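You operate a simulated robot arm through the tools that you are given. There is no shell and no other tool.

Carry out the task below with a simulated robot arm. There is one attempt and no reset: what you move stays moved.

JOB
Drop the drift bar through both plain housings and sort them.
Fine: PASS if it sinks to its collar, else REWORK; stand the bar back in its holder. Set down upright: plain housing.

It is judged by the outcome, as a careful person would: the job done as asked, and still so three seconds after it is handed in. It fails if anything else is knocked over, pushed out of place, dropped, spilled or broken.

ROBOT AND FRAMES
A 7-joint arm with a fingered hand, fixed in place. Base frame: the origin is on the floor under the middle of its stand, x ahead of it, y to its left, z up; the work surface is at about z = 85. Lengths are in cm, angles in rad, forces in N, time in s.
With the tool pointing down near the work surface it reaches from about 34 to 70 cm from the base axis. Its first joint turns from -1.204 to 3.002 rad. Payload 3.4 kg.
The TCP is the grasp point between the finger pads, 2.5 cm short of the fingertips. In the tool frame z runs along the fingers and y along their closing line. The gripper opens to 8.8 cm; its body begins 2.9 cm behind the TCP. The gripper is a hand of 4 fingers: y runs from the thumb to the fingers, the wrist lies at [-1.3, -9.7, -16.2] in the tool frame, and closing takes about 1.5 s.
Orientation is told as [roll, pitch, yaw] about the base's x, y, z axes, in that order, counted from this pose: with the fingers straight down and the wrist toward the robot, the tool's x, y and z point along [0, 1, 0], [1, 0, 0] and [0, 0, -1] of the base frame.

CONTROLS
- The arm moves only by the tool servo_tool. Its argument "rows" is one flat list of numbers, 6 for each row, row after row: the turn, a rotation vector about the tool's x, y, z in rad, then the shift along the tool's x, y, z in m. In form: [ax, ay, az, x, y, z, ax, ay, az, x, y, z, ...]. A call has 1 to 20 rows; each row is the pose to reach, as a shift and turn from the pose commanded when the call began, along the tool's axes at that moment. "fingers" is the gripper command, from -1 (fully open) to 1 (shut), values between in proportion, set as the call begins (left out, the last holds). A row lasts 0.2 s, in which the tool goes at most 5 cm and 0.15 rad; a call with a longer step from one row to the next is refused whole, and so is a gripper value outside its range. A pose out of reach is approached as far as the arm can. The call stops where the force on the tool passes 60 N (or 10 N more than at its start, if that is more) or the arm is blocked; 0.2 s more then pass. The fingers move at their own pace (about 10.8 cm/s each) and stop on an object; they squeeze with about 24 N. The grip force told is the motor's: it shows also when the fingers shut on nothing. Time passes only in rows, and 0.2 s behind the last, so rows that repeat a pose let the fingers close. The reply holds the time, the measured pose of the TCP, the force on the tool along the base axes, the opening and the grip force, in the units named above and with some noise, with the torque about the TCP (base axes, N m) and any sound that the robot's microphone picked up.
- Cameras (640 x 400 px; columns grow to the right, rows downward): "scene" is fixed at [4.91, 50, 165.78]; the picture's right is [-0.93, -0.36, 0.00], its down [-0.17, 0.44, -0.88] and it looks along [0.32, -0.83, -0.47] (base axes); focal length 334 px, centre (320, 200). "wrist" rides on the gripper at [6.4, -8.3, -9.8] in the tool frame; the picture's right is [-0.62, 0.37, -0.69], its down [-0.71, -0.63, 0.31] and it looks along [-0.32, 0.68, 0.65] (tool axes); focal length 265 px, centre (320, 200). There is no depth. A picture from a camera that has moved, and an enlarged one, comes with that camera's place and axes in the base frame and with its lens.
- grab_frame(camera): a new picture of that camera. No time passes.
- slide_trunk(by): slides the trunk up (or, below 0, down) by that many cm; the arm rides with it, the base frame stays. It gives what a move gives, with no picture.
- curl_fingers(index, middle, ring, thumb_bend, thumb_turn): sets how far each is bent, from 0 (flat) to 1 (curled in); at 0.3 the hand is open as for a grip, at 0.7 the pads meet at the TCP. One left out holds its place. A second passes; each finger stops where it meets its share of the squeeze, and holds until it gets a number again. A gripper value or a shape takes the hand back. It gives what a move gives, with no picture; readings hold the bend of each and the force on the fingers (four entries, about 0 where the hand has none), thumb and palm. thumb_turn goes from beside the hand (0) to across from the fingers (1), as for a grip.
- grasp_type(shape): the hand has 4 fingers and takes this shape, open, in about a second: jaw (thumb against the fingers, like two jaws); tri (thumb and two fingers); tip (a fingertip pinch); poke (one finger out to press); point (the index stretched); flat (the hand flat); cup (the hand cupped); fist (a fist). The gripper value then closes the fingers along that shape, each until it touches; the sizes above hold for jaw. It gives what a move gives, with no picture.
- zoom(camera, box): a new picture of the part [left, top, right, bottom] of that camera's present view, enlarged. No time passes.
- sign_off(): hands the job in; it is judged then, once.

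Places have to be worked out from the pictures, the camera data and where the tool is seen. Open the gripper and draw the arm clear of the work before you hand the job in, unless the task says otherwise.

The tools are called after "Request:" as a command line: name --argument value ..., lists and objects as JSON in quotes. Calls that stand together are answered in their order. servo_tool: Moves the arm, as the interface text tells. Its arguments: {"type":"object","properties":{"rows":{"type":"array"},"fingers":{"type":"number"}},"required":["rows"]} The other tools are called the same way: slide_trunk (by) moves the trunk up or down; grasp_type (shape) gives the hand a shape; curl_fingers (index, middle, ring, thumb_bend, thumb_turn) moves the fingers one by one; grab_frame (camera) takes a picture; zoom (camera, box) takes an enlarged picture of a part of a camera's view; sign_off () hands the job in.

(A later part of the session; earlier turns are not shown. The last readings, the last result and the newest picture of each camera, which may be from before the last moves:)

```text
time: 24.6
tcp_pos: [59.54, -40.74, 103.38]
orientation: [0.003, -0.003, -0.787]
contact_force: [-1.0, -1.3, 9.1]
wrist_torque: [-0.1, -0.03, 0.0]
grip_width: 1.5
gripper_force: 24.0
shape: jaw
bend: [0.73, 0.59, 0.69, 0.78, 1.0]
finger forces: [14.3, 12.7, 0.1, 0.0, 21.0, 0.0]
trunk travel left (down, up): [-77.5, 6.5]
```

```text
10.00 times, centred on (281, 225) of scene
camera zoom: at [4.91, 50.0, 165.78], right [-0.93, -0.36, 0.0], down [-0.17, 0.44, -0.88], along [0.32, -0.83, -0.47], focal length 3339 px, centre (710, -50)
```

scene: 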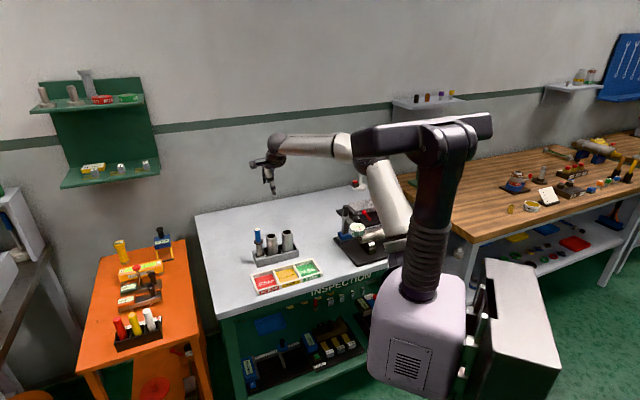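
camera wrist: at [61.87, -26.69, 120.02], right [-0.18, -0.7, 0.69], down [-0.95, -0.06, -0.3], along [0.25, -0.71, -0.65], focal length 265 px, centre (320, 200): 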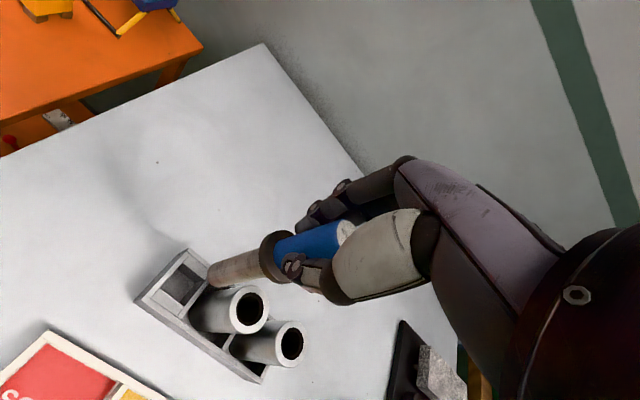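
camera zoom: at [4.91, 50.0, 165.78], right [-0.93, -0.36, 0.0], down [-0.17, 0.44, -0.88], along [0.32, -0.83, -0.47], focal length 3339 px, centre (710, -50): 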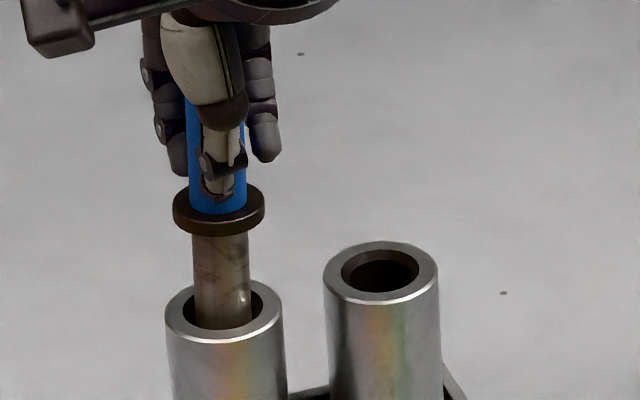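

It stays blocked at the same depth with 9 N. I sweep two more circles (0.1 and 0.3 cm) so a small misalignment can't be the cause.

Request:
servo_tool --rows '[0, 0, 0, 0.001, 0, 0, 0, 0, 0, 0, 0.001, 0, 0, 0, 0, -0.001, 0, 0, 0, 0, 0, 0, -0.001, 0, 0, 0, 0, 0.001, 0, 0, 0, 0, 0, 0.002, 0, 0, 0, 0, 0, 0.003, 0, 0, 0, 0, 0, 0.0021, 0.0021, 0, 0, 0, 0, 0.001, 0.0028, 0, 0, 0, 0, 0, 0.003, 0, 0, 0, 0, -0.0012, 0.0027, 0, 0, 0, 0, -0.0021, 0.0021, 0, 0, 0, 0, -0.003, 0, 0, 0, 0, 0, -0.0021, -0.0021, 0, 0, 0, 0, -0.001, -0.0028, 0, 0, 0, 0, 0, -0.003, 0, 0, 0, 0, 0.0012, -0.0027, 0, 0, 0, 0, 0.0021, -0.0021, 0, 0, 0, 0, 0.001, 0, 0, 0, 0, 0, 0, 0, 0]'

Request:
zoom --camera "scene" --box '[256, 205, 306, 245]'

Request:
zoom --camera "wrist" --box '[190, 195, 370, 335]'

```text
time: 28.8
tcp_pos: [59.35, -40.82, 103.43]
orientation: [0.001, 0.0, -0.788]
contact_force: [-0.7, -2.1, 10.4]
wrist_torque: [-0.07, -0.04, -0.01]
grip_width: 1.47
gripper_force: 23.7
shape: jaw
bend: [0.73, 0.59, 0.69, 0.78, 1.0]
finger forces: [14.5, 13.2, 0.1, 0.0, 21.5, 0.0]
trunk travel left (down, up): [-77.5, 6.5]
```

```text
10.00 times, centred on (281, 225) of scene
camera zoom: at [4.91, 50.0, 165.78], right [-0.93, -0.36, 0.0], down [-0.17, 0.44, -0.88], along [0.32, -0.83, -0.47], focal length 3339 px, centre (710, -50)
```

zoom: 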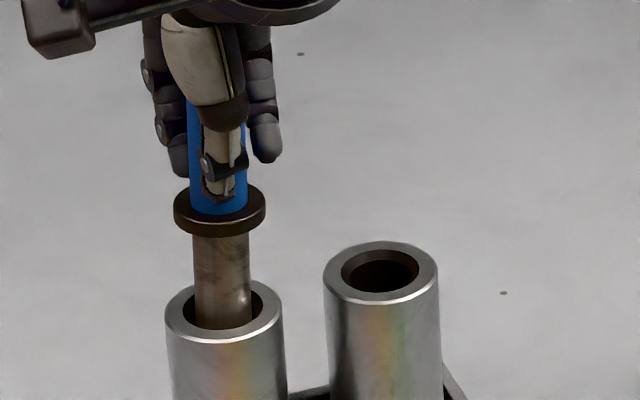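

```text
2.86 times, centred on (280, 265) of wrist
camera zoom: at [58.1, -30.23, 113.11], right [-0.18, -0.7, 0.69], down [-0.95, -0.06, -0.31], along [0.25, -0.71, -0.65], focal length 758 px, centre (434, 14)
```

zoom: 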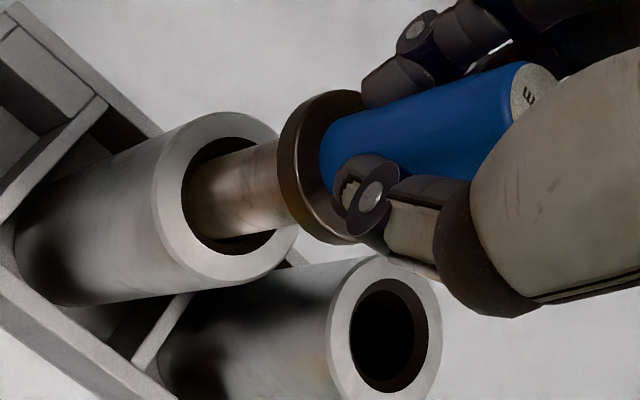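

H1 blocks at the same depth everywhere across the bore, so it looks like a real obstruction. I pull the bar out and move it over H2 (about 6.2 cm along -x of the tool) to compare.

Request:
servo_tool --rows '[0, 0, 0, 0, 0, -0.005, 0, 0, 0, 0, 0, -0.012, 0, 0, 0, 0, 0, -0.022, 0, 0, 0, 0, 0, -0.034, 0, 0, 0, 0, 0, -0.046, 0, 0, 0, 0, 0, -0.058, 0, 0, 0, 0, 0, -0.07, 0, 0, 0, 0, 0, -0.08, 0, 0, 0, 0, 0, -0.08, 0, 0, 0, -0.012, 0, -0.08, 0, 0, 0, -0.026, 0, -0.08, 0, 0, 0, -0.04, 0, -0.08, 0, 0, 0, -0.052, 0, -0.08, 0, 0, 0, -0.062, 0, -0.08, 0, 0, 0, -0.062, 0, -0.08]'

Request:
zoom --camera "wrist" --box '[190, 215, 350, 335]'

Request:
zoom --camera "scene" --box '[256, 200, 316, 248]'

```text
time: 32.0
tcp_pos: [55.43, -45.2, 111.34]
orientation: [-0.001, 0.003, -0.788]
contact_force: [-0.1, 0.5, -3.4]
wrist_torque: [-0.02, 0.0, 0.02]
grip_width: 1.47
gripper_force: 24.0
shape: jaw
bend: [0.73, 0.59, 0.69, 0.78, 1.0]
finger forces: [14.0, 11.3, 0.0, 0.0, 19.5, 0.0]
trunk travel left (down, up): [-77.5, 6.5]
```

```text
3.33 times, centred on (270, 275) of wrist
camera zoom: at [54.01, -34.72, 120.96], right [-0.18, -0.7, 0.69], down [-0.95, -0.06, -0.3], along [0.25, -0.71, -0.65], focal length 885 px, centre (487, -50)
```

zoom: 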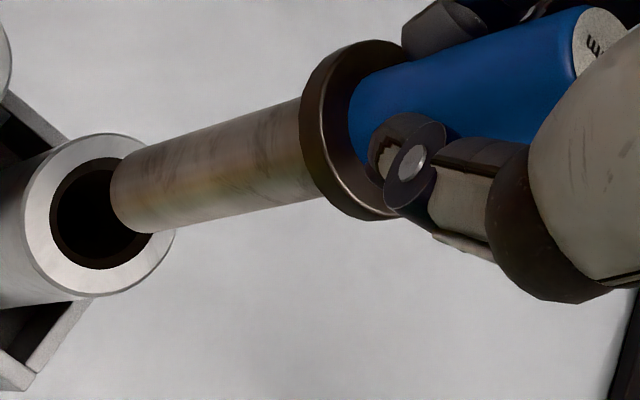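

```text
8.33 times, centred on (286, 224) of scene
camera zoom: at [4.91, 50.0, 165.78], right [-0.93, -0.36, 0.0], down [-0.17, 0.44, -0.88], along [0.32, -0.83, -0.47], focal length 2782 px, centre (603, 0)
```

zoom: 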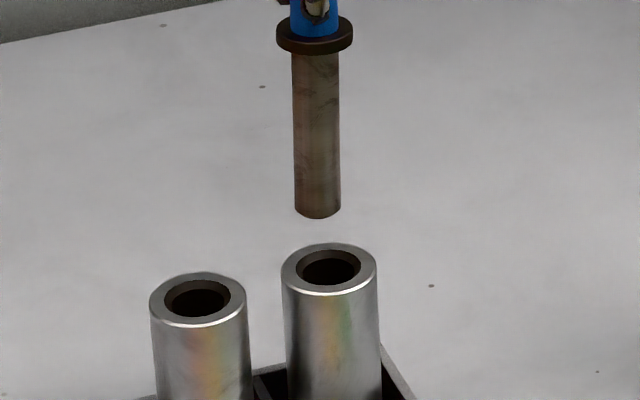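

In the scene view the rod now looks slightly tilted in the hand after the bump: its slope is 0.017, where a vertical line should show 0.055. I raise 2 cm and yaw the hand by 0.6 rad so the scene camera sees the tilt from another side.

Request:
servo_tool --rows '[0, 0, 0, 0, 0, -0.01, 0, 0, 0, 0, 0, -0.02, 0, 0, -0.12, 0, 0, -0.02, 0, 0, -0.24, 0, 0, -0.02, 0, 0, -0.36, 0, 0, -0.02, 0, 0, -0.48, 0, 0, -0.02, 0, 0, -0.6, 0, 0, -0.02, 0, 0, -0.6, 0, 0, -0.02]'

Request:
zoom --camera "scene" --box '[256, 190, 316, 238]'

Request:
zoom --camera "wrist" --box '[190, 215, 350, 335]'

```text
time: 33.8
tcp_pos: [55.21, -45.31, 113.32]
orientation: [0.001, 0.0, -0.185]
contact_force: [0.1, 0.9, -2.7]
wrist_torque: [-0.01, 0.01, 0.04]
grip_width: 1.42
gripper_force: 24.0
shape: jaw
bend: [0.73, 0.59, 0.69, 0.78, 1.0]
finger forces: [13.9, 11.3, 0.0, 0.1, 19.5, 0.1]
trunk travel left (down, up): [-77.5, 6.5]
```

```text
8.33 times, centred on (286, 214) of scene
camera zoom: at [4.91, 50.0, 165.78], right [-0.93, -0.36, 0.0], down [-0.17, 0.44, -0.88], along [0.32, -0.83, -0.47], focal length 2782 px, centre (603, 83)
```

zoom: 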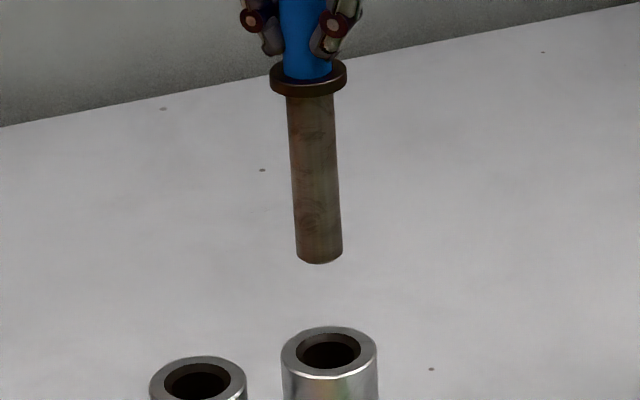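

```text
3.33 times, centred on (270, 275) of wrist
camera zoom: at [48.26, -37.31, 122.99], right [0.25, -0.68, 0.69], down [-0.75, -0.59, -0.3], along [0.61, -0.44, -0.65], focal length 885 px, centre (487, -50)
```

zoom: 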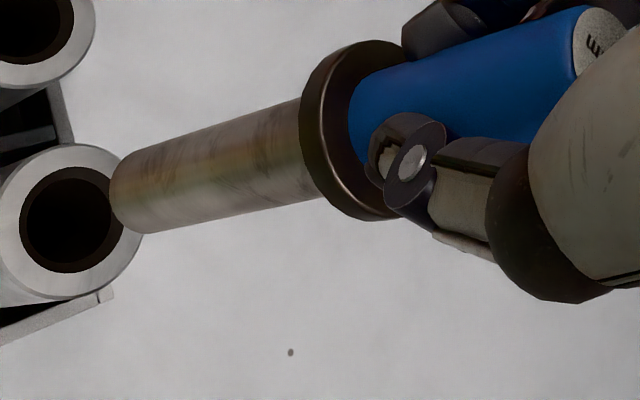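

Seen from two yaws, the rod leans in the hand by about (0.055, -0.043) rad, with its lower end towards tool +x/-y. I tilt the hand by (-0.043, -0.055) rad to make the rod vertical and recheck.

Request:
servo_tool --rows '[-0.02, -0.027, 0, 0, 0, 0, -0.043, -0.055, 0, 0, 0, 0, -0.043, -0.055, 0, 0, 0, 0]'

Request:
zoom --camera "scene" --box '[256, 190, 316, 238]'

Request:
zoom --camera "wrist" --box '[190, 215, 350, 335]'

```text
time: 34.6
tcp_pos: [55.16, -45.29, 113.24]
orientation: [-0.054, -0.044, -0.184]
contact_force: [0.5, -0.3, -1.9]
wrist_torque: [0.01, 0.0, -0.01]
grip_width: 1.41
gripper_force: 24.4
shape: jaw
bend: [0.73, 0.59, 0.69, 0.78, 1.0]
finger forces: [13.9, 11.2, 0.1, 0.0, 19.5, 0.0]
trunk travel left (down, up): [-77.5, 6.5]
```

```text
8.33 times, centred on (286, 214) of scene
camera zoom: at [4.91, 50.0, 165.78], right [-0.93, -0.36, 0.0], down [-0.17, 0.44, -0.88], along [0.32, -0.83, -0.47], focal length 2782 px, centre (603, 83)
```

zoom: 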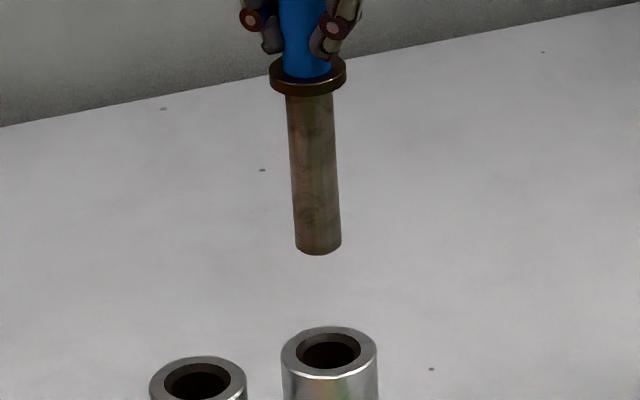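

```text
3.33 times, centred on (270, 275) of wrist
camera zoom: at [48.01, -36.75, 122.22], right [0.22, -0.63, 0.74], down [-0.74, -0.6, -0.29], along [0.63, -0.48, -0.61], focal length 885 px, centre (487, -50)
```

zoom: 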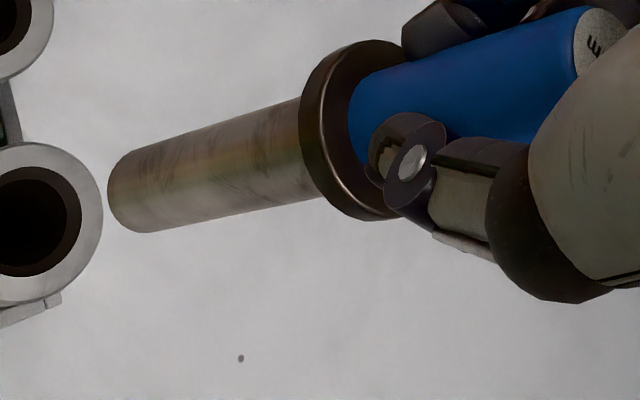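

At this yaw the rod still looks parallel to true vertical. I yaw back to -0.787 about the vertical and check the other component.

Request:
servo_tool --rows '[0.0066, -0.0052, 0.12, 0, 0, 0, 0.0132, -0.0103, 0.24, 0, 0, 0, 0.0198, -0.0155, 0.36, 0, 0, 0, 0.0264, -0.0206, 0.48, 0, 0, 0, 0.033, -0.0258, 0.6, 0, 0, 0, 0.033, -0.0258, 0.6, 0, 0, 0]'

Request:
zoom --camera "scene" --box '[271, 195, 306, 235]'

Request:
zoom --camera "scene" --box '[256, 200, 316, 248]'

Request:
zoom --camera "wrist" --box '[190, 215, 350, 335]'

```text
time: 36.0
tcp_pos: [55.21, -45.23, 113.3]
orientation: [-0.054, -0.042, -0.791]
contact_force: [-0.3, -0.6, -1.9]
wrist_torque: [-0.01, 0.01, -0.01]
grip_width: 1.48
gripper_force: 23.7
shape: jaw
bend: [0.73, 0.59, 0.69, 0.78, 1.0]
finger forces: [13.7, 11.2, 0.0, 0.1, 19.5, 0.0]
trunk travel left (down, up): [-77.5, 6.5]
```

```text
10.00 times, centred on (288, 215) of scene
camera zoom: at [4.91, 50.0, 165.78], right [-0.93, -0.36, 0.0], down [-0.17, 0.44, -0.88], along [0.32, -0.83, -0.47], focal length 3339 px, centre (635, 50)
```

zoom: 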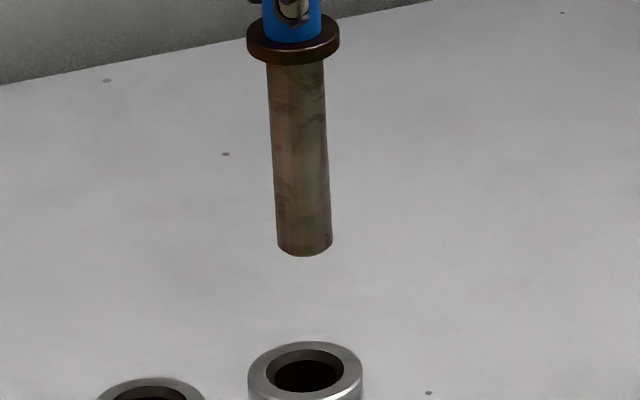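

```text
8.33 times, centred on (286, 224) of scene
camera zoom: at [4.91, 50.0, 165.78], right [-0.93, -0.36, 0.0], down [-0.17, 0.44, -0.88], along [0.32, -0.83, -0.47], focal length 2782 px, centre (603, 0)
```

zoom: 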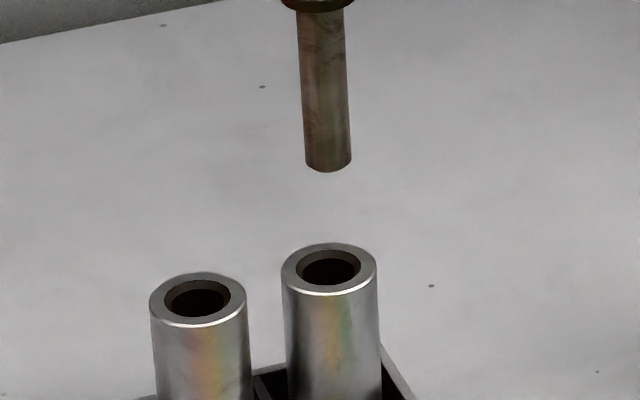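

```text
3.33 times, centred on (270, 275) of wrist
camera zoom: at [54.04, -34.17, 122.24], right [-0.18, -0.65, 0.74], down [-0.95, -0.08, -0.29], along [0.25, -0.76, -0.61], focal length 885 px, centre (487, -50)
```

zoom: 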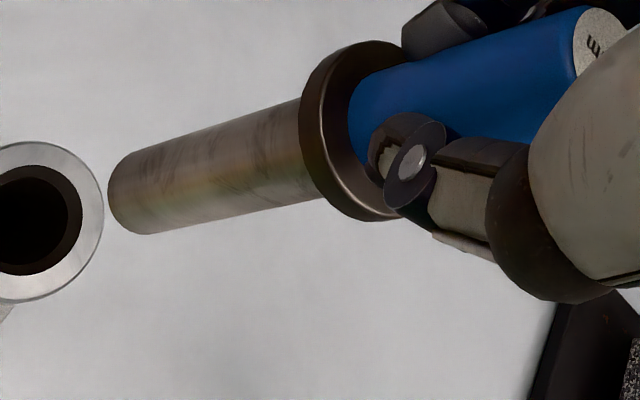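

The rod is now vertical to within about 0.01 rad in both directions, and its lower end is about 5.4 cm above H2's mouth, offset about (0.17, -0.05). I shift by that and lower 4.3 cm along the true vertical, then check.

Request:
servo_tool --rows '[0, 0, 0, 0.0017, -0.0005, 0, 0, 0, 0, 0.0022, -0.0009, 0.0099, 0, 0, 0, 0.0028, -0.0014, 0.0199, 0, 0, 0, 0.0033, -0.0018, 0.0299, 0, 0, 0, 0.0039, -0.0022, 0.0399, 0, 0, 0, 0.0041, -0.0023, 0.0428, 0, 0, 0, 0.0041, -0.0023, 0.0428]'

Request:
zoom --camera "scene" --box '[271, 205, 311, 237]'

Request:
zoom --camera "wrist" --box '[190, 215, 350, 335]'

```text
time: 37.6
tcp_pos: [55.29, -45.13, 108.86]
orientation: [-0.053, -0.043, -0.787]
contact_force: [-0.8, 0.0, -3.1]
wrist_torque: [0.03, -0.01, 0.01]
grip_width: 1.48
gripper_force: 23.2
shape: jaw
bend: [0.73, 0.59, 0.69, 0.78, 1.0]
finger forces: [13.8, 11.2, 0.0, 0.0, 19.5, 0.0]
trunk travel left (down, up): [-77.5, 6.5]
```

```text
12.50 times, centred on (291, 221) of scene
camera zoom: at [4.91, 50.0, 165.78], right [-0.93, -0.36, 0.0], down [-0.17, 0.44, -0.88], along [0.32, -0.83, -0.47], focal length 4173 px, centre (682, -62)
```

zoom: 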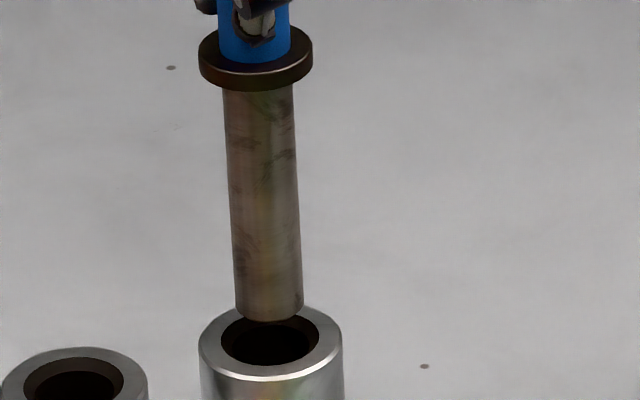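

```text
3.33 times, centred on (270, 275) of wrist
camera zoom: at [54.14, -33.96, 117.85], right [-0.17, -0.65, 0.74], down [-0.95, -0.08, -0.29], along [0.25, -0.76, -0.61], focal length 885 px, centre (487, -50)
```

zoom: 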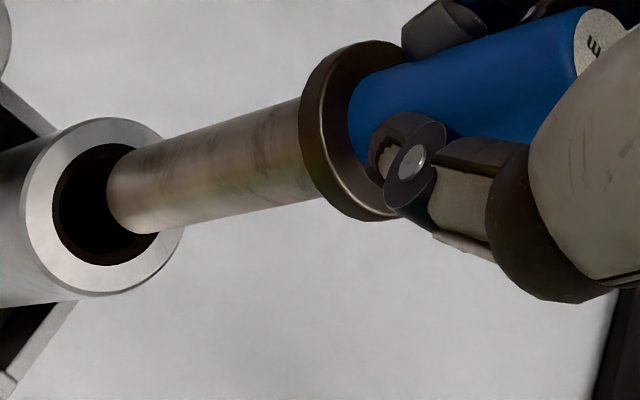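

Combining both cameras more carefully (ellipse centres and gap heights), the bore is really offset about (+0.25, -0.38) cm from the rod in the hard-to-see direction. I make that correction before entering.

Request:
servo_tool --rows '[0, 0, 0, 0.0012, -0.0019, -0.0001, 0, 0, 0, 0.0025, -0.0038, -0.0003, 0, 0, 0, 0.0025, -0.0038, -0.0003]'

Request:
zoom --camera "scene" --box '[271, 205, 311, 237]'

Request:
zoom --camera "wrist" --box '[190, 235, 270, 295]'

```text
time: 38.4
tcp_pos: [55.38, -44.62, 109.0]
orientation: [-0.053, -0.041, -0.787]
contact_force: [-0.5, 0.1, -2.5]
wrist_torque: [0.0, -0.01, -0.01]
grip_width: 1.45
gripper_force: 24.2
shape: jaw
bend: [0.73, 0.59, 0.69, 0.78, 1.0]
finger forces: [13.8, 11.3, 0.0, 0.0, 19.5, 0.0]
trunk travel left (down, up): [-77.5, 6.5]
```

```text
12.50 times, centred on (291, 221) of scene
camera zoom: at [4.91, 50.0, 165.78], right [-0.93, -0.36, 0.0], down [-0.17, 0.44, -0.88], along [0.32, -0.83, -0.47], focal length 4173 px, centre (682, -62)
```

zoom: 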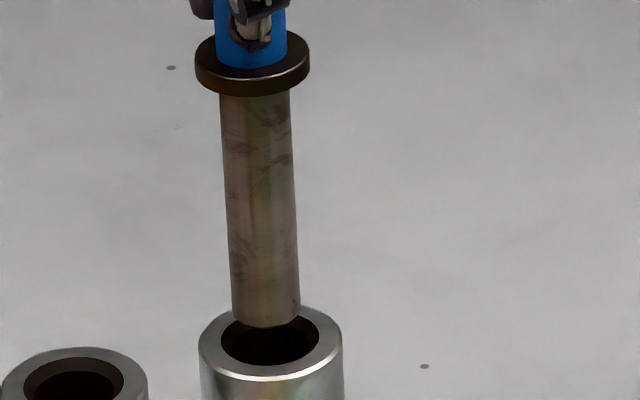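

```text
6.67 times, centred on (230, 265) of wrist
camera zoom: at [54.05, -33.56, 117.9], right [-0.17, -0.65, 0.74], down [-0.95, -0.08, -0.29], along [0.25, -0.76, -0.61], focal length 1769 px, centre (920, -233)
```

zoom: 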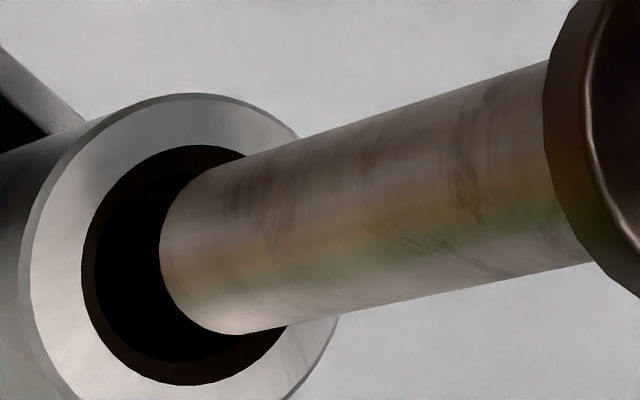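

Now both cameras agree that the rod end is centred over H2's bore within about 0.05 cm, 1.1 cm above it. I lower along the true vertical by 3.5 cm.

Request:
servo_tool --rows '[0, 0, 0, 0.0003, -0.0002, 0.005, 0, 0, 0, 0.0006, -0.0004, 0.01, 0, 0, 0, 0.0008, -0.0006, 0.014, 0, 0, 0, 0.001, -0.0008, 0.018, 0, 0, 0, 0.0012, -0.0009, 0.022, 0, 0, 0, 0.0014, -0.0011, 0.026, 0, 0, 0, 0.0017, -0.0013, 0.03, 0, 0, 0, 0.0019, -0.0015, 0.035, 0, 0, 0, 0.0019, -0.0015, 0.035]'

Request:
zoom --camera "scene" --box '[271, 205, 311, 237]'

Request:
zoom --camera "wrist" --box '[190, 215, 310, 305]'

```text
time: 40.4
tcp_pos: [55.19, -44.68, 105.31]
orientation: [-0.055, -0.043, -0.786]
contact_force: [-0.4, 0.0, -2.8]
wrist_torque: [0.04, 0.01, 0.01]
grip_width: 1.44
gripper_force: 23.8
shape: jaw
bend: [0.73, 0.59, 0.69, 0.78, 1.0]
finger forces: [13.8, 11.4, 0.1, 0.0, 19.4, 0.1]
trunk travel left (down, up): [-77.5, 6.5]
```

```text
12.50 times, centred on (291, 221) of scene
camera zoom: at [4.91, 50.0, 165.78], right [-0.93, -0.36, 0.0], down [-0.17, 0.44, -0.88], along [0.32, -0.83, -0.47], focal length 4173 px, centre (682, -62)
```

zoom: 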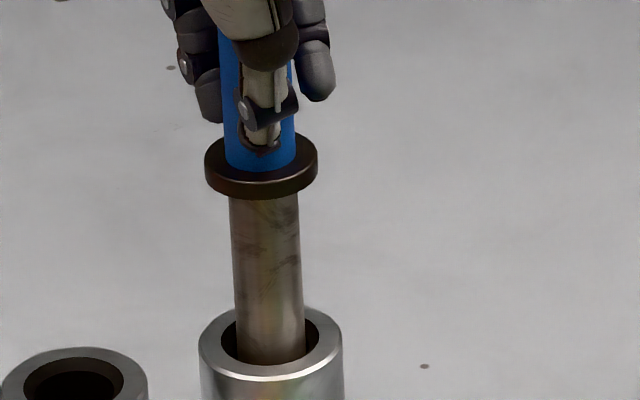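

```text
4.44 times, centred on (250, 260) of wrist
camera zoom: at [53.93, -33.55, 114.42], right [-0.17, -0.65, 0.74], down [-0.95, -0.08, -0.29], along [0.25, -0.76, -0.61], focal length 1180 px, centre (631, -67)
```

zoom: 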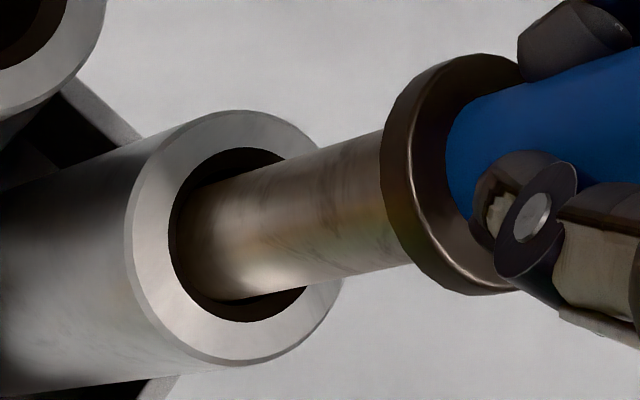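

It's about 2.4 cm in and free (force is only the bar's weight). I continue 3 cm, past the depth where H1 blocked.

Request:
servo_tool --rows '[0, 0, 0, 0.0002, -0.0001, 0.003, 0, 0, 0, 0.0003, -0.0003, 0.006, 0, 0, 0, 0.0005, -0.0004, 0.009, 0, 0, 0, 0.0007, -0.0005, 0.012, 0, 0, 0, 0.0008, -0.0006, 0.015, 0, 0, 0, 0.001, -0.0008, 0.018, 0, 0, 0, 0.0012, -0.0009, 0.021, 0, 0, 0, 0.0013, -0.001, 0.024, 0, 0, 0, 0.0014, -0.0011, 0.026, 0, 0, 0, 0.0015, -0.0012, 0.028, 0, 0, 0, 0.0017, -0.0013, 0.03, 0, 0, 0, 0.0017, -0.0013, 0.03]'

Request:
zoom --camera "scene" --box '[271, 205, 311, 237]'

Request:
zoom --camera "wrist" --box '[190, 215, 310, 305]'

```text
time: 43.0
tcp_pos: [55.25, -44.54, 102.35]
orientation: [-0.055, -0.041, -0.788]
contact_force: [-0.4, 0.7, -2.1]
wrist_torque: [0.01, 0.0, -0.02]
grip_width: 1.45
gripper_force: 24.4
shape: jaw
bend: [0.73, 0.59, 0.69, 0.78, 1.0]
finger forces: [13.9, 11.3, 0.0, 0.0, 19.5, 0.1]
trunk travel left (down, up): [-77.5, 6.5]
```

```text
12.50 times, centred on (291, 221) of scene
camera zoom: at [4.91, 50.0, 165.78], right [-0.93, -0.36, 0.0], down [-0.17, 0.44, -0.88], along [0.32, -0.83, -0.47], focal length 4173 px, centre (682, -62)
```

zoom: 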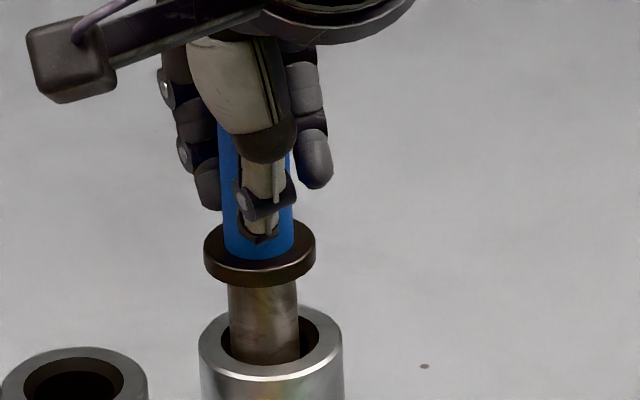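

```text
4.44 times, centred on (250, 260) of wrist
camera zoom: at [54.09, -33.45, 111.39], right [-0.17, -0.65, 0.74], down [-0.95, -0.08, -0.29], along [0.25, -0.76, -0.61], focal length 1180 px, centre (631, -67)
```

zoom: 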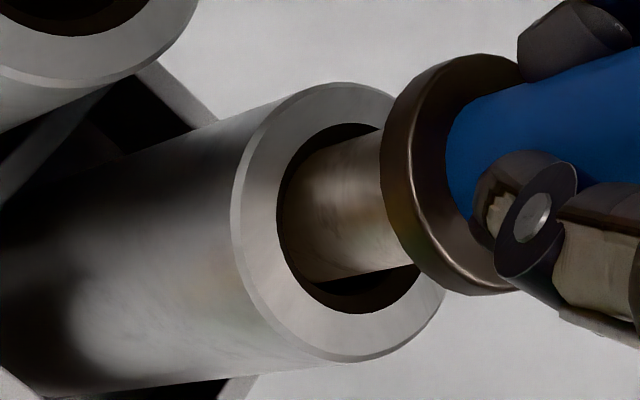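

H2 lets the rod past the depth where H1 stopped, and about 2.7 cm remains. The rod sits slightly off centre at the mouth, so I nudge it by (-0.08, -0.18) cm and continue 2.2 cm.

Request:
servo_tool --rows '[0, 0, 0, -0.0008, -0.0018, 0, 0, 0, 0, -0.0007, -0.0019, 0.002, 0, 0, 0, -0.0006, -0.002, 0.004, 0, 0, 0, -0.0005, -0.0021, 0.006, 0, 0, 0, -0.0004, -0.0021, 0.008, 0, 0, 0, -0.0003, -0.0022, 0.01, 0, 0, 0, -0.0001, -0.0023, 0.012, 0, 0, 0, 0, -0.0024, 0.014, 0, 0, 0, 0.0001, -0.0025, 0.016, 0, 0, 0, 0.0002, -0.0026, 0.018, 0, 0, 0, 0.0003, -0.0027, 0.02, 0, 0, 0, 0.0004, -0.0027, 0.022, 0, 0, 0, 0.0004, -0.0027, 0.022]'

Request:
zoom --camera "scene" --box '[271, 205, 311, 237]'

Request:
zoom --camera "wrist" --box '[190, 215, 310, 305]'

```text
time: 45.8
tcp_pos: [55.1, -44.6, 100.34]
orientation: [-0.054, -0.043, -0.786]
contact_force: [0.3, 0.3, -3.6]
wrist_torque: [-0.01, 0.04, 0.02]
grip_width: 1.44
gripper_force: 24.4
shape: jaw
bend: [0.73, 0.59, 0.69, 0.78, 1.0]
finger forces: [13.9, 11.5, 0.0, 0.1, 19.5, 0.1]
trunk travel left (down, up): [-77.5, 6.5]
```

```text
12.50 times, centred on (291, 221) of scene
camera zoom: at [4.91, 50.0, 165.78], right [-0.93, -0.36, 0.0], down [-0.17, 0.44, -0.88], along [0.32, -0.83, -0.47], focal length 4173 px, centre (682, -62)
```

zoom: 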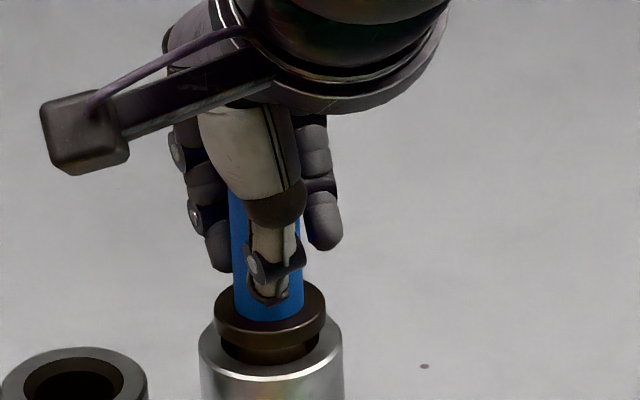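

```text
4.44 times, centred on (250, 260) of wrist
camera zoom: at [53.86, -33.43, 109.26], right [-0.17, -0.65, 0.74], down [-0.95, -0.08, -0.29], along [0.25, -0.76, -0.61], focal length 1180 px, centre (631, -67)
```

zoom: 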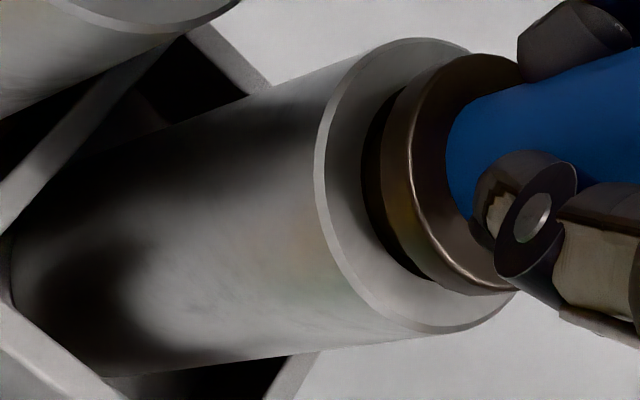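

H2 is free with only about 0.5 cm left to the collar. I lower in 1 mm steps until the collar seats.

Request:
servo_tool --rows '[0, 0, 0, 0, 0, 0.001, 0, 0, 0, 0.0001, -0.0001, 0.002, 0, 0, 0, 0.0002, -0.0001, 0.003, 0, 0, 0, 0.0002, -0.0002, 0.004, 0, 0, 0, 0.0003, -0.0002, 0.005, 0, 0, 0, 0.0003, -0.0002, 0.006, 0, 0, 0, 0.0003, -0.0002, 0.006]'

Request:
zoom --camera "scene" --box '[271, 205, 311, 237]'

Request:
zoom --camera "wrist" --box '[190, 215, 310, 305]'

```text
time: 47.4
tcp_pos: [55.09, -44.57, 99.69]
orientation: [-0.055, -0.041, -0.789]
contact_force: [0.5, 0.3, -2.5]
wrist_torque: [0.0, 0.02, -0.03]
grip_width: 1.45
gripper_force: 24.1
shape: jaw
bend: [0.73, 0.59, 0.69, 0.78, 1.0]
finger forces: [13.8, 11.4, 0.0, 0.0, 19.5, 0.0]
trunk travel left (down, up): [-77.5, 6.5]
```

```text
12.50 times, centred on (291, 221) of scene
camera zoom: at [4.91, 50.0, 165.78], right [-0.93, -0.36, 0.0], down [-0.17, 0.44, -0.88], along [0.32, -0.83, -0.47], focal length 4173 px, centre (682, -62)
```

zoom: 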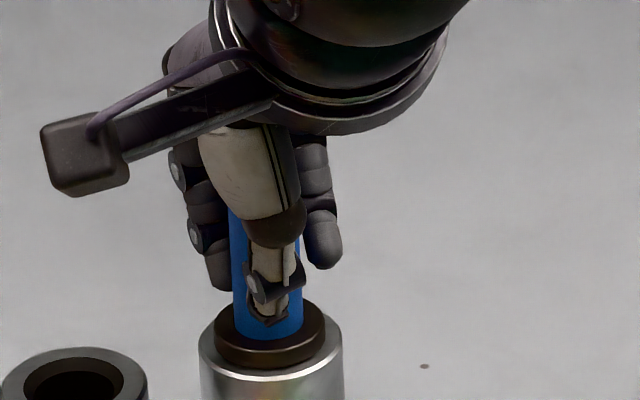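

```text
4.44 times, centred on (250, 260) of wrist
camera zoom: at [53.88, -33.39, 108.6], right [-0.17, -0.65, 0.74], down [-0.95, -0.08, -0.29], along [0.25, -0.76, -0.61], focal length 1180 px, centre (631, -67)
```

zoom: 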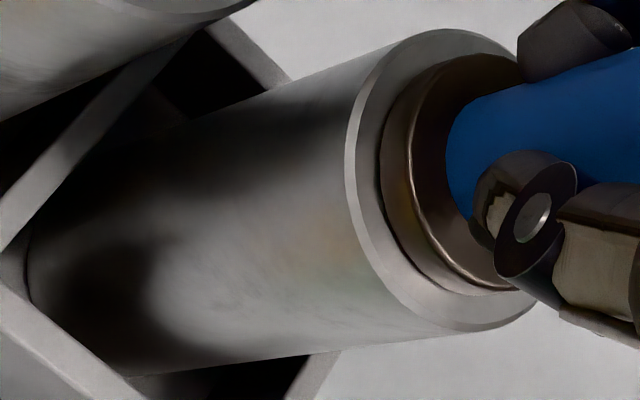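

The collar is almost on the face but not yet bearing. I go another 2–3 mm until the force shows it seated.

Request:
servo_tool --rows '[0, 0, 0, 0, 0, 0.001, 0, 0, 0, 0.0001, -0.0001, 0.002, 0, 0, 0, 0.0001, -0.0001, 0.0025, 0, 0, 0, 0.0001, -0.0001, 0.0025]'

Request:
zoom --camera "wrist" --box '[190, 215, 310, 305]'

Request:
zoom --camera "scene" --box '[271, 215, 301, 240]'

```text
time: 48.4
tcp_pos: [55.04, -44.5, 99.5]
orientation: [-0.053, -0.045, -0.789]
contact_force: [1.2, -0.3, 4.4]
wrist_torque: [-0.03, -0.03, 0.02]
grip_width: 1.44
gripper_force: 24.2
shape: jaw
bend: [0.73, 0.59, 0.69, 0.78, 1.0]
finger forces: [15.0, 12.1, 0.0, 0.0, 20.0, 0.1]
trunk travel left (down, up): [-77.5, 6.5]
```

```text
4.44 times, centred on (250, 260) of wrist
camera zoom: at [53.81, -33.36, 108.47], right [-0.18, -0.65, 0.74], down [-0.95, -0.08, -0.29], along [0.25, -0.76, -0.6], focal length 1180 px, centre (631, -67)
```

zoom: 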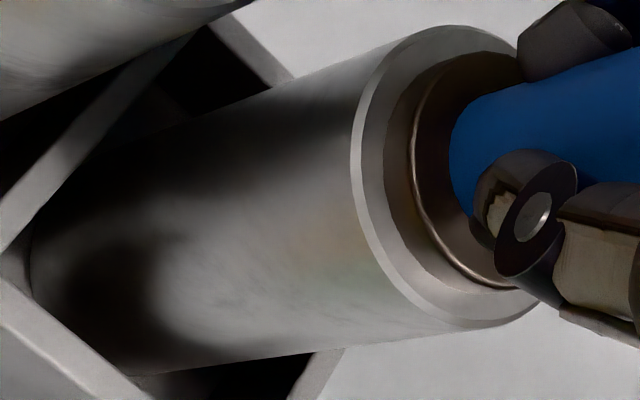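

```text
16.00 times, centred on (286, 228) of scene
camera zoom: at [4.91, 50.0, 165.78], right [-0.93, -0.36, 0.0], down [-0.17, 0.44, -0.88], along [0.32, -0.83, -0.47], focal length 5342 px, centre (864, -240)
```

zoom: 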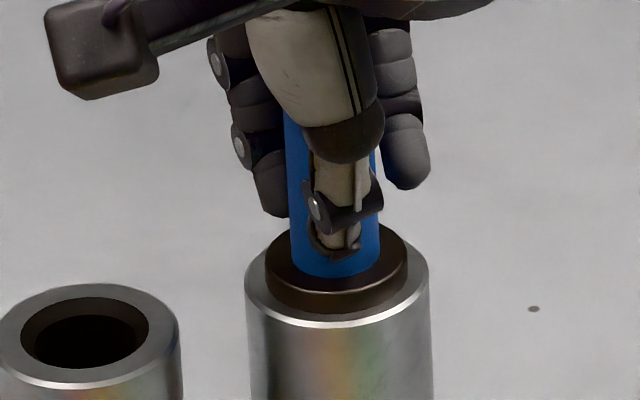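

H2: the collar is fully seated on its face with the force now upward (4.4 N), so H2 is a PASS. I draw the now-vertical bar out and move it back over H1 (6.26 cm along the rack) for a fair second try there.

Request:
servo_tool --rows '[0, 0, 0, -0.0003, 0.0002, -0.005, 0, 0, 0, -0.0008, 0.0006, -0.015, 0, 0, 0, -0.0016, 0.0013, -0.029, 0, 0, 0, -0.0024, 0.0019, -0.044, 0, 0, 0, -0.0032, 0.0025, -0.059, 0, 0, 0, -0.0041, 0.0032, -0.074, 0, 0, 0, -0.0049, 0.0038, -0.089, 0, 0, 0, -0.0058, 0.0045, -0.104, 0, 0, 0, -0.0058, 0.0045, -0.105, 0, 0, 0, 0.01, 0.0044, -0.1059, 0, 0, 0, 0.026, 0.0042, -0.1067, 0, 0, 0, 0.042, 0.0041, -0.1076, 0, 0, 0, 0.0568, 0.004, -0.1084, 0, 0, 0, 0.0568, 0.004, -0.1084]'

Request:
zoom --camera "scene" --box '[256, 205, 296, 237]'

Request:
zoom --camera "wrist" --box '[190, 215, 310, 305]'

```text
time: 51.4
tcp_pos: [59.58, -40.06, 109.96]
orientation: [-0.052, -0.041, -0.788]
contact_force: [0.1, -0.3, -2.8]
wrist_torque: [0.03, 0.0, -0.03]
grip_width: 1.46
gripper_force: 24.3
shape: jaw
bend: [0.73, 0.59, 0.69, 0.78, 1.0]
finger forces: [13.7, 11.4, 0.1, 0.0, 19.7, 0.0]
trunk travel left (down, up): [-77.5, 6.5]
```

```text
12.50 times, centred on (276, 221) of scene
camera zoom: at [4.91, 50.0, 165.78], right [-0.93, -0.36, 0.0], down [-0.17, 0.44, -0.88], along [0.32, -0.83, -0.47], focal length 4173 px, centre (870, -62)
```

zoom: 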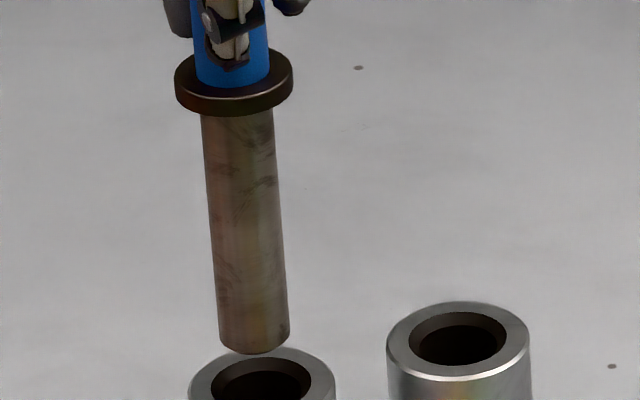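

```text
4.44 times, centred on (250, 260) of wrist
camera zoom: at [58.3, -28.91, 118.87], right [-0.17, -0.65, 0.74], down [-0.95, -0.08, -0.29], along [0.25, -0.76, -0.61], focal length 1180 px, centre (631, -67)
```

zoom: 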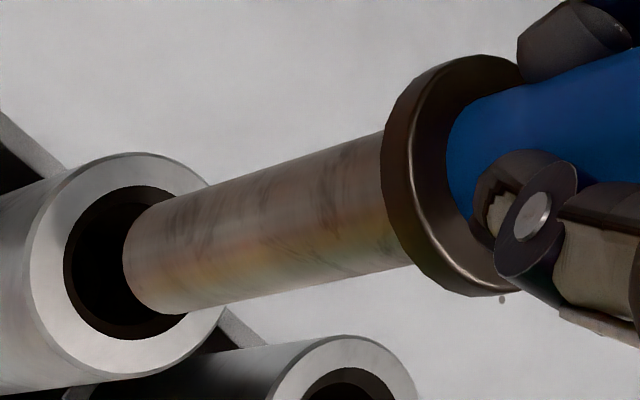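

The rod is centred over H1 to within about 0.05 cm, with a gap of about 1.65 cm. I lower 5 cm along the vertical, which should stop just short of where it blocked before.

Request:
servo_tool --rows '[0, 0, 0, 0.0003, -0.0002, 0.005, 0, 0, 0, 0.0006, -0.0004, 0.01, 0, 0, 0, 0.0008, -0.0006, 0.014, 0, 0, 0, 0.001, -0.0008, 0.018, 0, 0, 0, 0.0012, -0.0009, 0.022, 0, 0, 0, 0.0014, -0.0011, 0.026, 0, 0, 0, 0.0017, -0.0013, 0.03, 0, 0, 0, 0.0019, -0.0015, 0.034, 0, 0, 0, 0.0021, -0.0016, 0.038, 0, 0, 0, 0.0023, -0.0018, 0.042, 0, 0, 0, 0.0025, -0.002, 0.046, 0, 0, 0, 0.0028, -0.0022, 0.05, 0, 0, 0, 0.0028, -0.0022, 0.05]'

Request:
zoom --camera "scene" --box '[256, 210, 296, 242]'

Request:
zoom --camera "wrist" --box '[190, 215, 310, 305]'

```text
time: 54.2
tcp_pos: [59.55, -39.99, 104.87]
orientation: [-0.054, -0.041, -0.787]
contact_force: [0.0, 0.4, -2.8]
wrist_torque: [0.0, -0.02, -0.02]
grip_width: 1.45
gripper_force: 24.1
shape: jaw
bend: [0.73, 0.59, 0.69, 0.78, 1.0]
finger forces: [13.7, 11.5, 0.1, 0.1, 19.5, 0.0]
trunk travel left (down, up): [-77.5, 6.5]
```

```text
12.50 times, centred on (276, 226) of scene
camera zoom: at [4.91, 50.0, 165.78], right [-0.93, -0.36, 0.0], down [-0.17, 0.44, -0.88], along [0.32, -0.83, -0.47], focal length 4173 px, centre (870, -125)
```

zoom: 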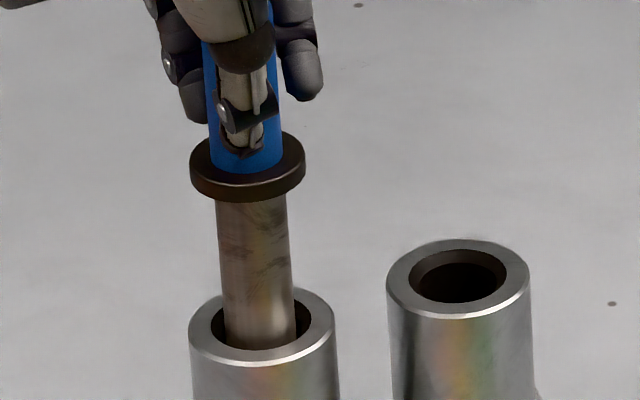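

```text
4.44 times, centred on (250, 260) of wrist
camera zoom: at [58.25, -28.94, 113.9], right [-0.17, -0.65, 0.74], down [-0.95, -0.08, -0.29], along [0.25, -0.76, -0.61], focal length 1180 px, centre (631, -67)
```

zoom: 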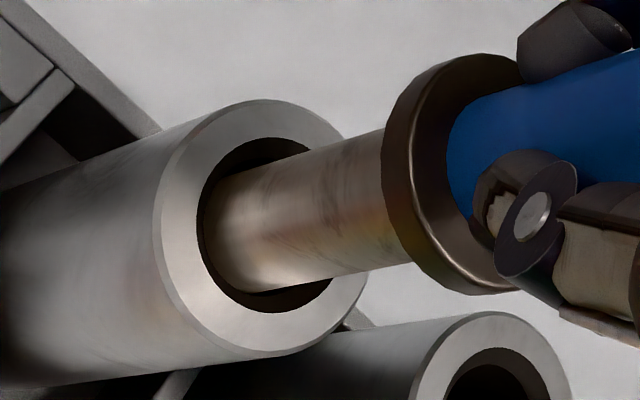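

The rod is centred in H1's mouth in both views. I lower slowly by 1.5 cm, just past the earlier block depth, and read the force.

Request:
servo_tool --rows '[0, 0, 0, 0.0001, -0.0001, 0.002, 0, 0, 0, 0.0002, -0.0002, 0.004, 0, 0, 0, 0.0003, -0.0003, 0.006, 0, 0, 0, 0.0004, -0.0003, 0.008, 0, 0, 0, 0.0006, -0.0004, 0.01, 0, 0, 0, 0.0007, -0.0005, 0.012, 0, 0, 0, 0.0008, -0.0006, 0.014, 0, 0, 0, 0.0008, -0.0006, 0.015, 0, 0, 0, 0.0008, -0.0006, 0.015]'

Request:
zoom --camera "wrist" --box '[190, 215, 310, 305]'

```text
time: 56.2
tcp_pos: [59.55, -40.08, 103.56]
orientation: [-0.054, -0.043, -0.79]
contact_force: [0.5, -0.7, 2.4]
wrist_torque: [-0.02, -0.03, -0.02]
grip_width: 1.43
gripper_force: 24.0
shape: jaw
bend: [0.73, 0.59, 0.69, 0.78, 1.0]
finger forces: [14.0, 11.9, 0.0, 0.0, 19.8, 0.0]
trunk travel left (down, up): [-77.5, 6.5]
```

```text
4.44 times, centred on (250, 260) of wrist
camera zoom: at [58.22, -28.99, 112.48], right [-0.17, -0.65, 0.74], down [-0.95, -0.08, -0.29], along [0.25, -0.76, -0.6], focal length 1180 px, centre (631, -67)
```

zoom: 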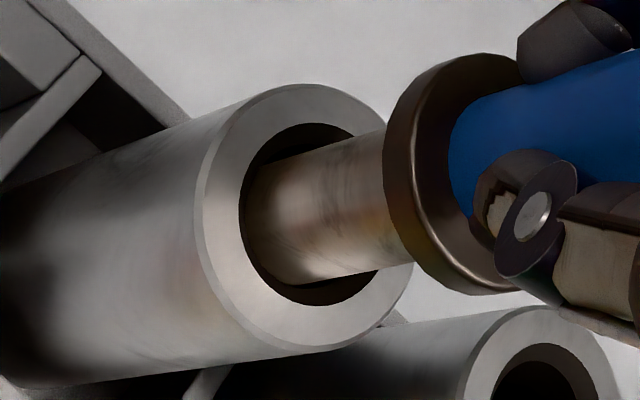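

It's blocked at the same depth (contact at TCP z≈103.6) with the rod vertical and centred. One more light-pressure sweep will confirm it.

Request:
servo_tool --rows '[0, 0, 0, 0, 0, 0.0015, 0, 0, 0, 0.0012, 0, 0.0015, 0, 0, 0, 0.0008, 0.0008, 0.0015, 0, 0, 0, 0, 0.0012, 0.0015, 0, 0, 0, -0.0008, 0.0008, 0.0015, 0, 0, 0, -0.0012, 0, 0.0015, 0, 0, 0, -0.0008, -0.0008, 0.0015, 0, 0, 0, 0, -0.0012, 0.0015, 0, 0, 0, 0.0008, -0.0008, 0.0015, 0, 0, 0, 0.0022, 0, 0.0015, 0, 0, 0, 0, 0.0022, 0.0015, 0, 0, 0, -0.0022, 0, 0.0015, 0, 0, 0, 0, -0.0022, 0.0015, 0, 0, 0, 0, 0, 0.0015, 0, 0, 0, 0, 0, 0.0015]'

Request:
zoom --camera "scene" --box '[256, 210, 296, 242]'

```text
time: 59.4
tcp_pos: [59.26, -39.94, 103.44]
orientation: [-0.053, -0.047, -0.787]
contact_force: [0.7, -1.5, 13.3]
wrist_torque: [-0.07, -0.12, -0.02]
grip_width: 1.43
gripper_force: 23.9
shape: jaw
bend: [0.73, 0.59, 0.69, 0.78, 1.0]
finger forces: [15.3, 13.6, 0.1, 0.1, 20.9, 0.0]
trunk travel left (down, up): [-77.5, 6.5]
```

```text
12.50 times, centred on (276, 226) of scene
camera zoom: at [4.91, 50.0, 165.78], right [-0.93, -0.36, 0.0], down [-0.17, 0.44, -0.88], along [0.32, -0.83, -0.47], focal length 4173 px, centre (870, -125)
```

zoom: 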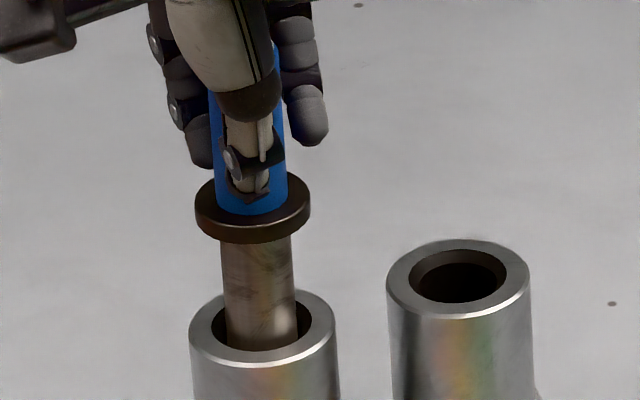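

H1 is blocked on every try while H2 took the bar fully, so H1 is REWORK and H2 is PASS. I lift the bar out and carry it over its own cell, 4.95 cm further along the rack.

Request:
servo_tool --rows '[0, 0, 0, -0.0003, 0.0002, -0.005, 0, 0, 0, -0.0008, 0.0006, -0.015, 0, 0, 0, -0.0016, 0.0013, -0.029, 0, 0, 0, -0.0024, 0.0019, -0.044, 0, 0, 0, -0.0032, 0.0025, -0.059, 0, 0, 0, -0.0036, 0.0028, -0.066, 0, 0, 0, 0.006, 0.0028, -0.0665, 0, 0, 0, 0.02, 0.0028, -0.0673, 0, 0, 0, 0.034, 0.0028, -0.068, 0, 0, 0, 0.0459, 0.0028, -0.0686, 0, 0, 0, 0.0459, 0.0028, -0.0686]'

Request:
grab_frame --camera "wrist"

Request:
zoom --camera "scene" --box '[240, 205, 300, 265]'

Request:
zoom --camera "wrist" --box '[150, 215, 310, 335]'

```text
time: 61.8
tcp_pos: [62.9, -36.62, 109.75]
orientation: [-0.055, -0.043, -0.786]
contact_force: [-0.6, 0.4, -2.3]
wrist_torque: [0.03, 0.02, -0.01]
grip_width: 1.4
gripper_force: 24.1
shape: jaw
bend: [0.73, 0.59, 0.69, 0.78, 1.0]
finger forces: [13.4, 11.3, 0.0, 0.0, 19.6, 0.1]
trunk travel left (down, up): [-77.5, 6.5]
```

```text
taken
camera wrist: at [61.76, -25.48, 118.73], right [-0.17, -0.65, 0.74], down [-0.95, -0.08, -0.29], along [0.25, -0.76, -0.61], focal length 265 px, centre (320, 200)
```

wrist: 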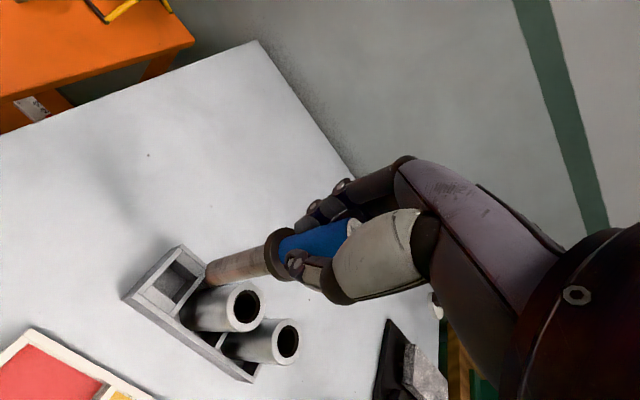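

```text
6.67 times, centred on (270, 235) of scene
camera zoom: at [4.91, 50.0, 165.78], right [-0.93, -0.36, 0.0], down [-0.17, 0.44, -0.88], along [0.32, -0.83, -0.47], focal length 2226 px, centre (653, -33)
```

zoom: 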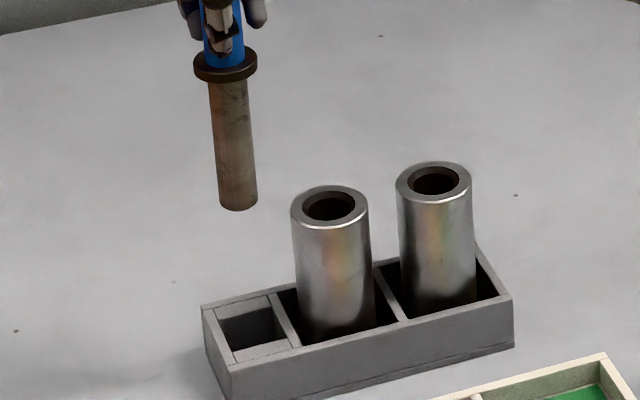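

```text
3.33 times, centred on (230, 275) of wrist
camera zoom: at [61.76, -25.48, 118.73], right [-0.17, -0.65, 0.74], down [-0.95, -0.08, -0.29], along [0.25, -0.76, -0.61], focal length 885 px, centre (620, -50)
```

zoom: 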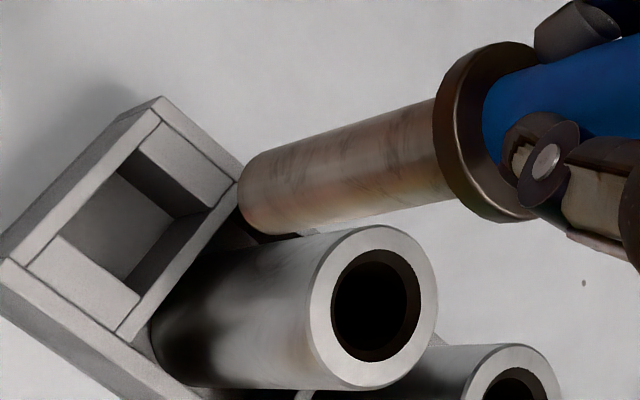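

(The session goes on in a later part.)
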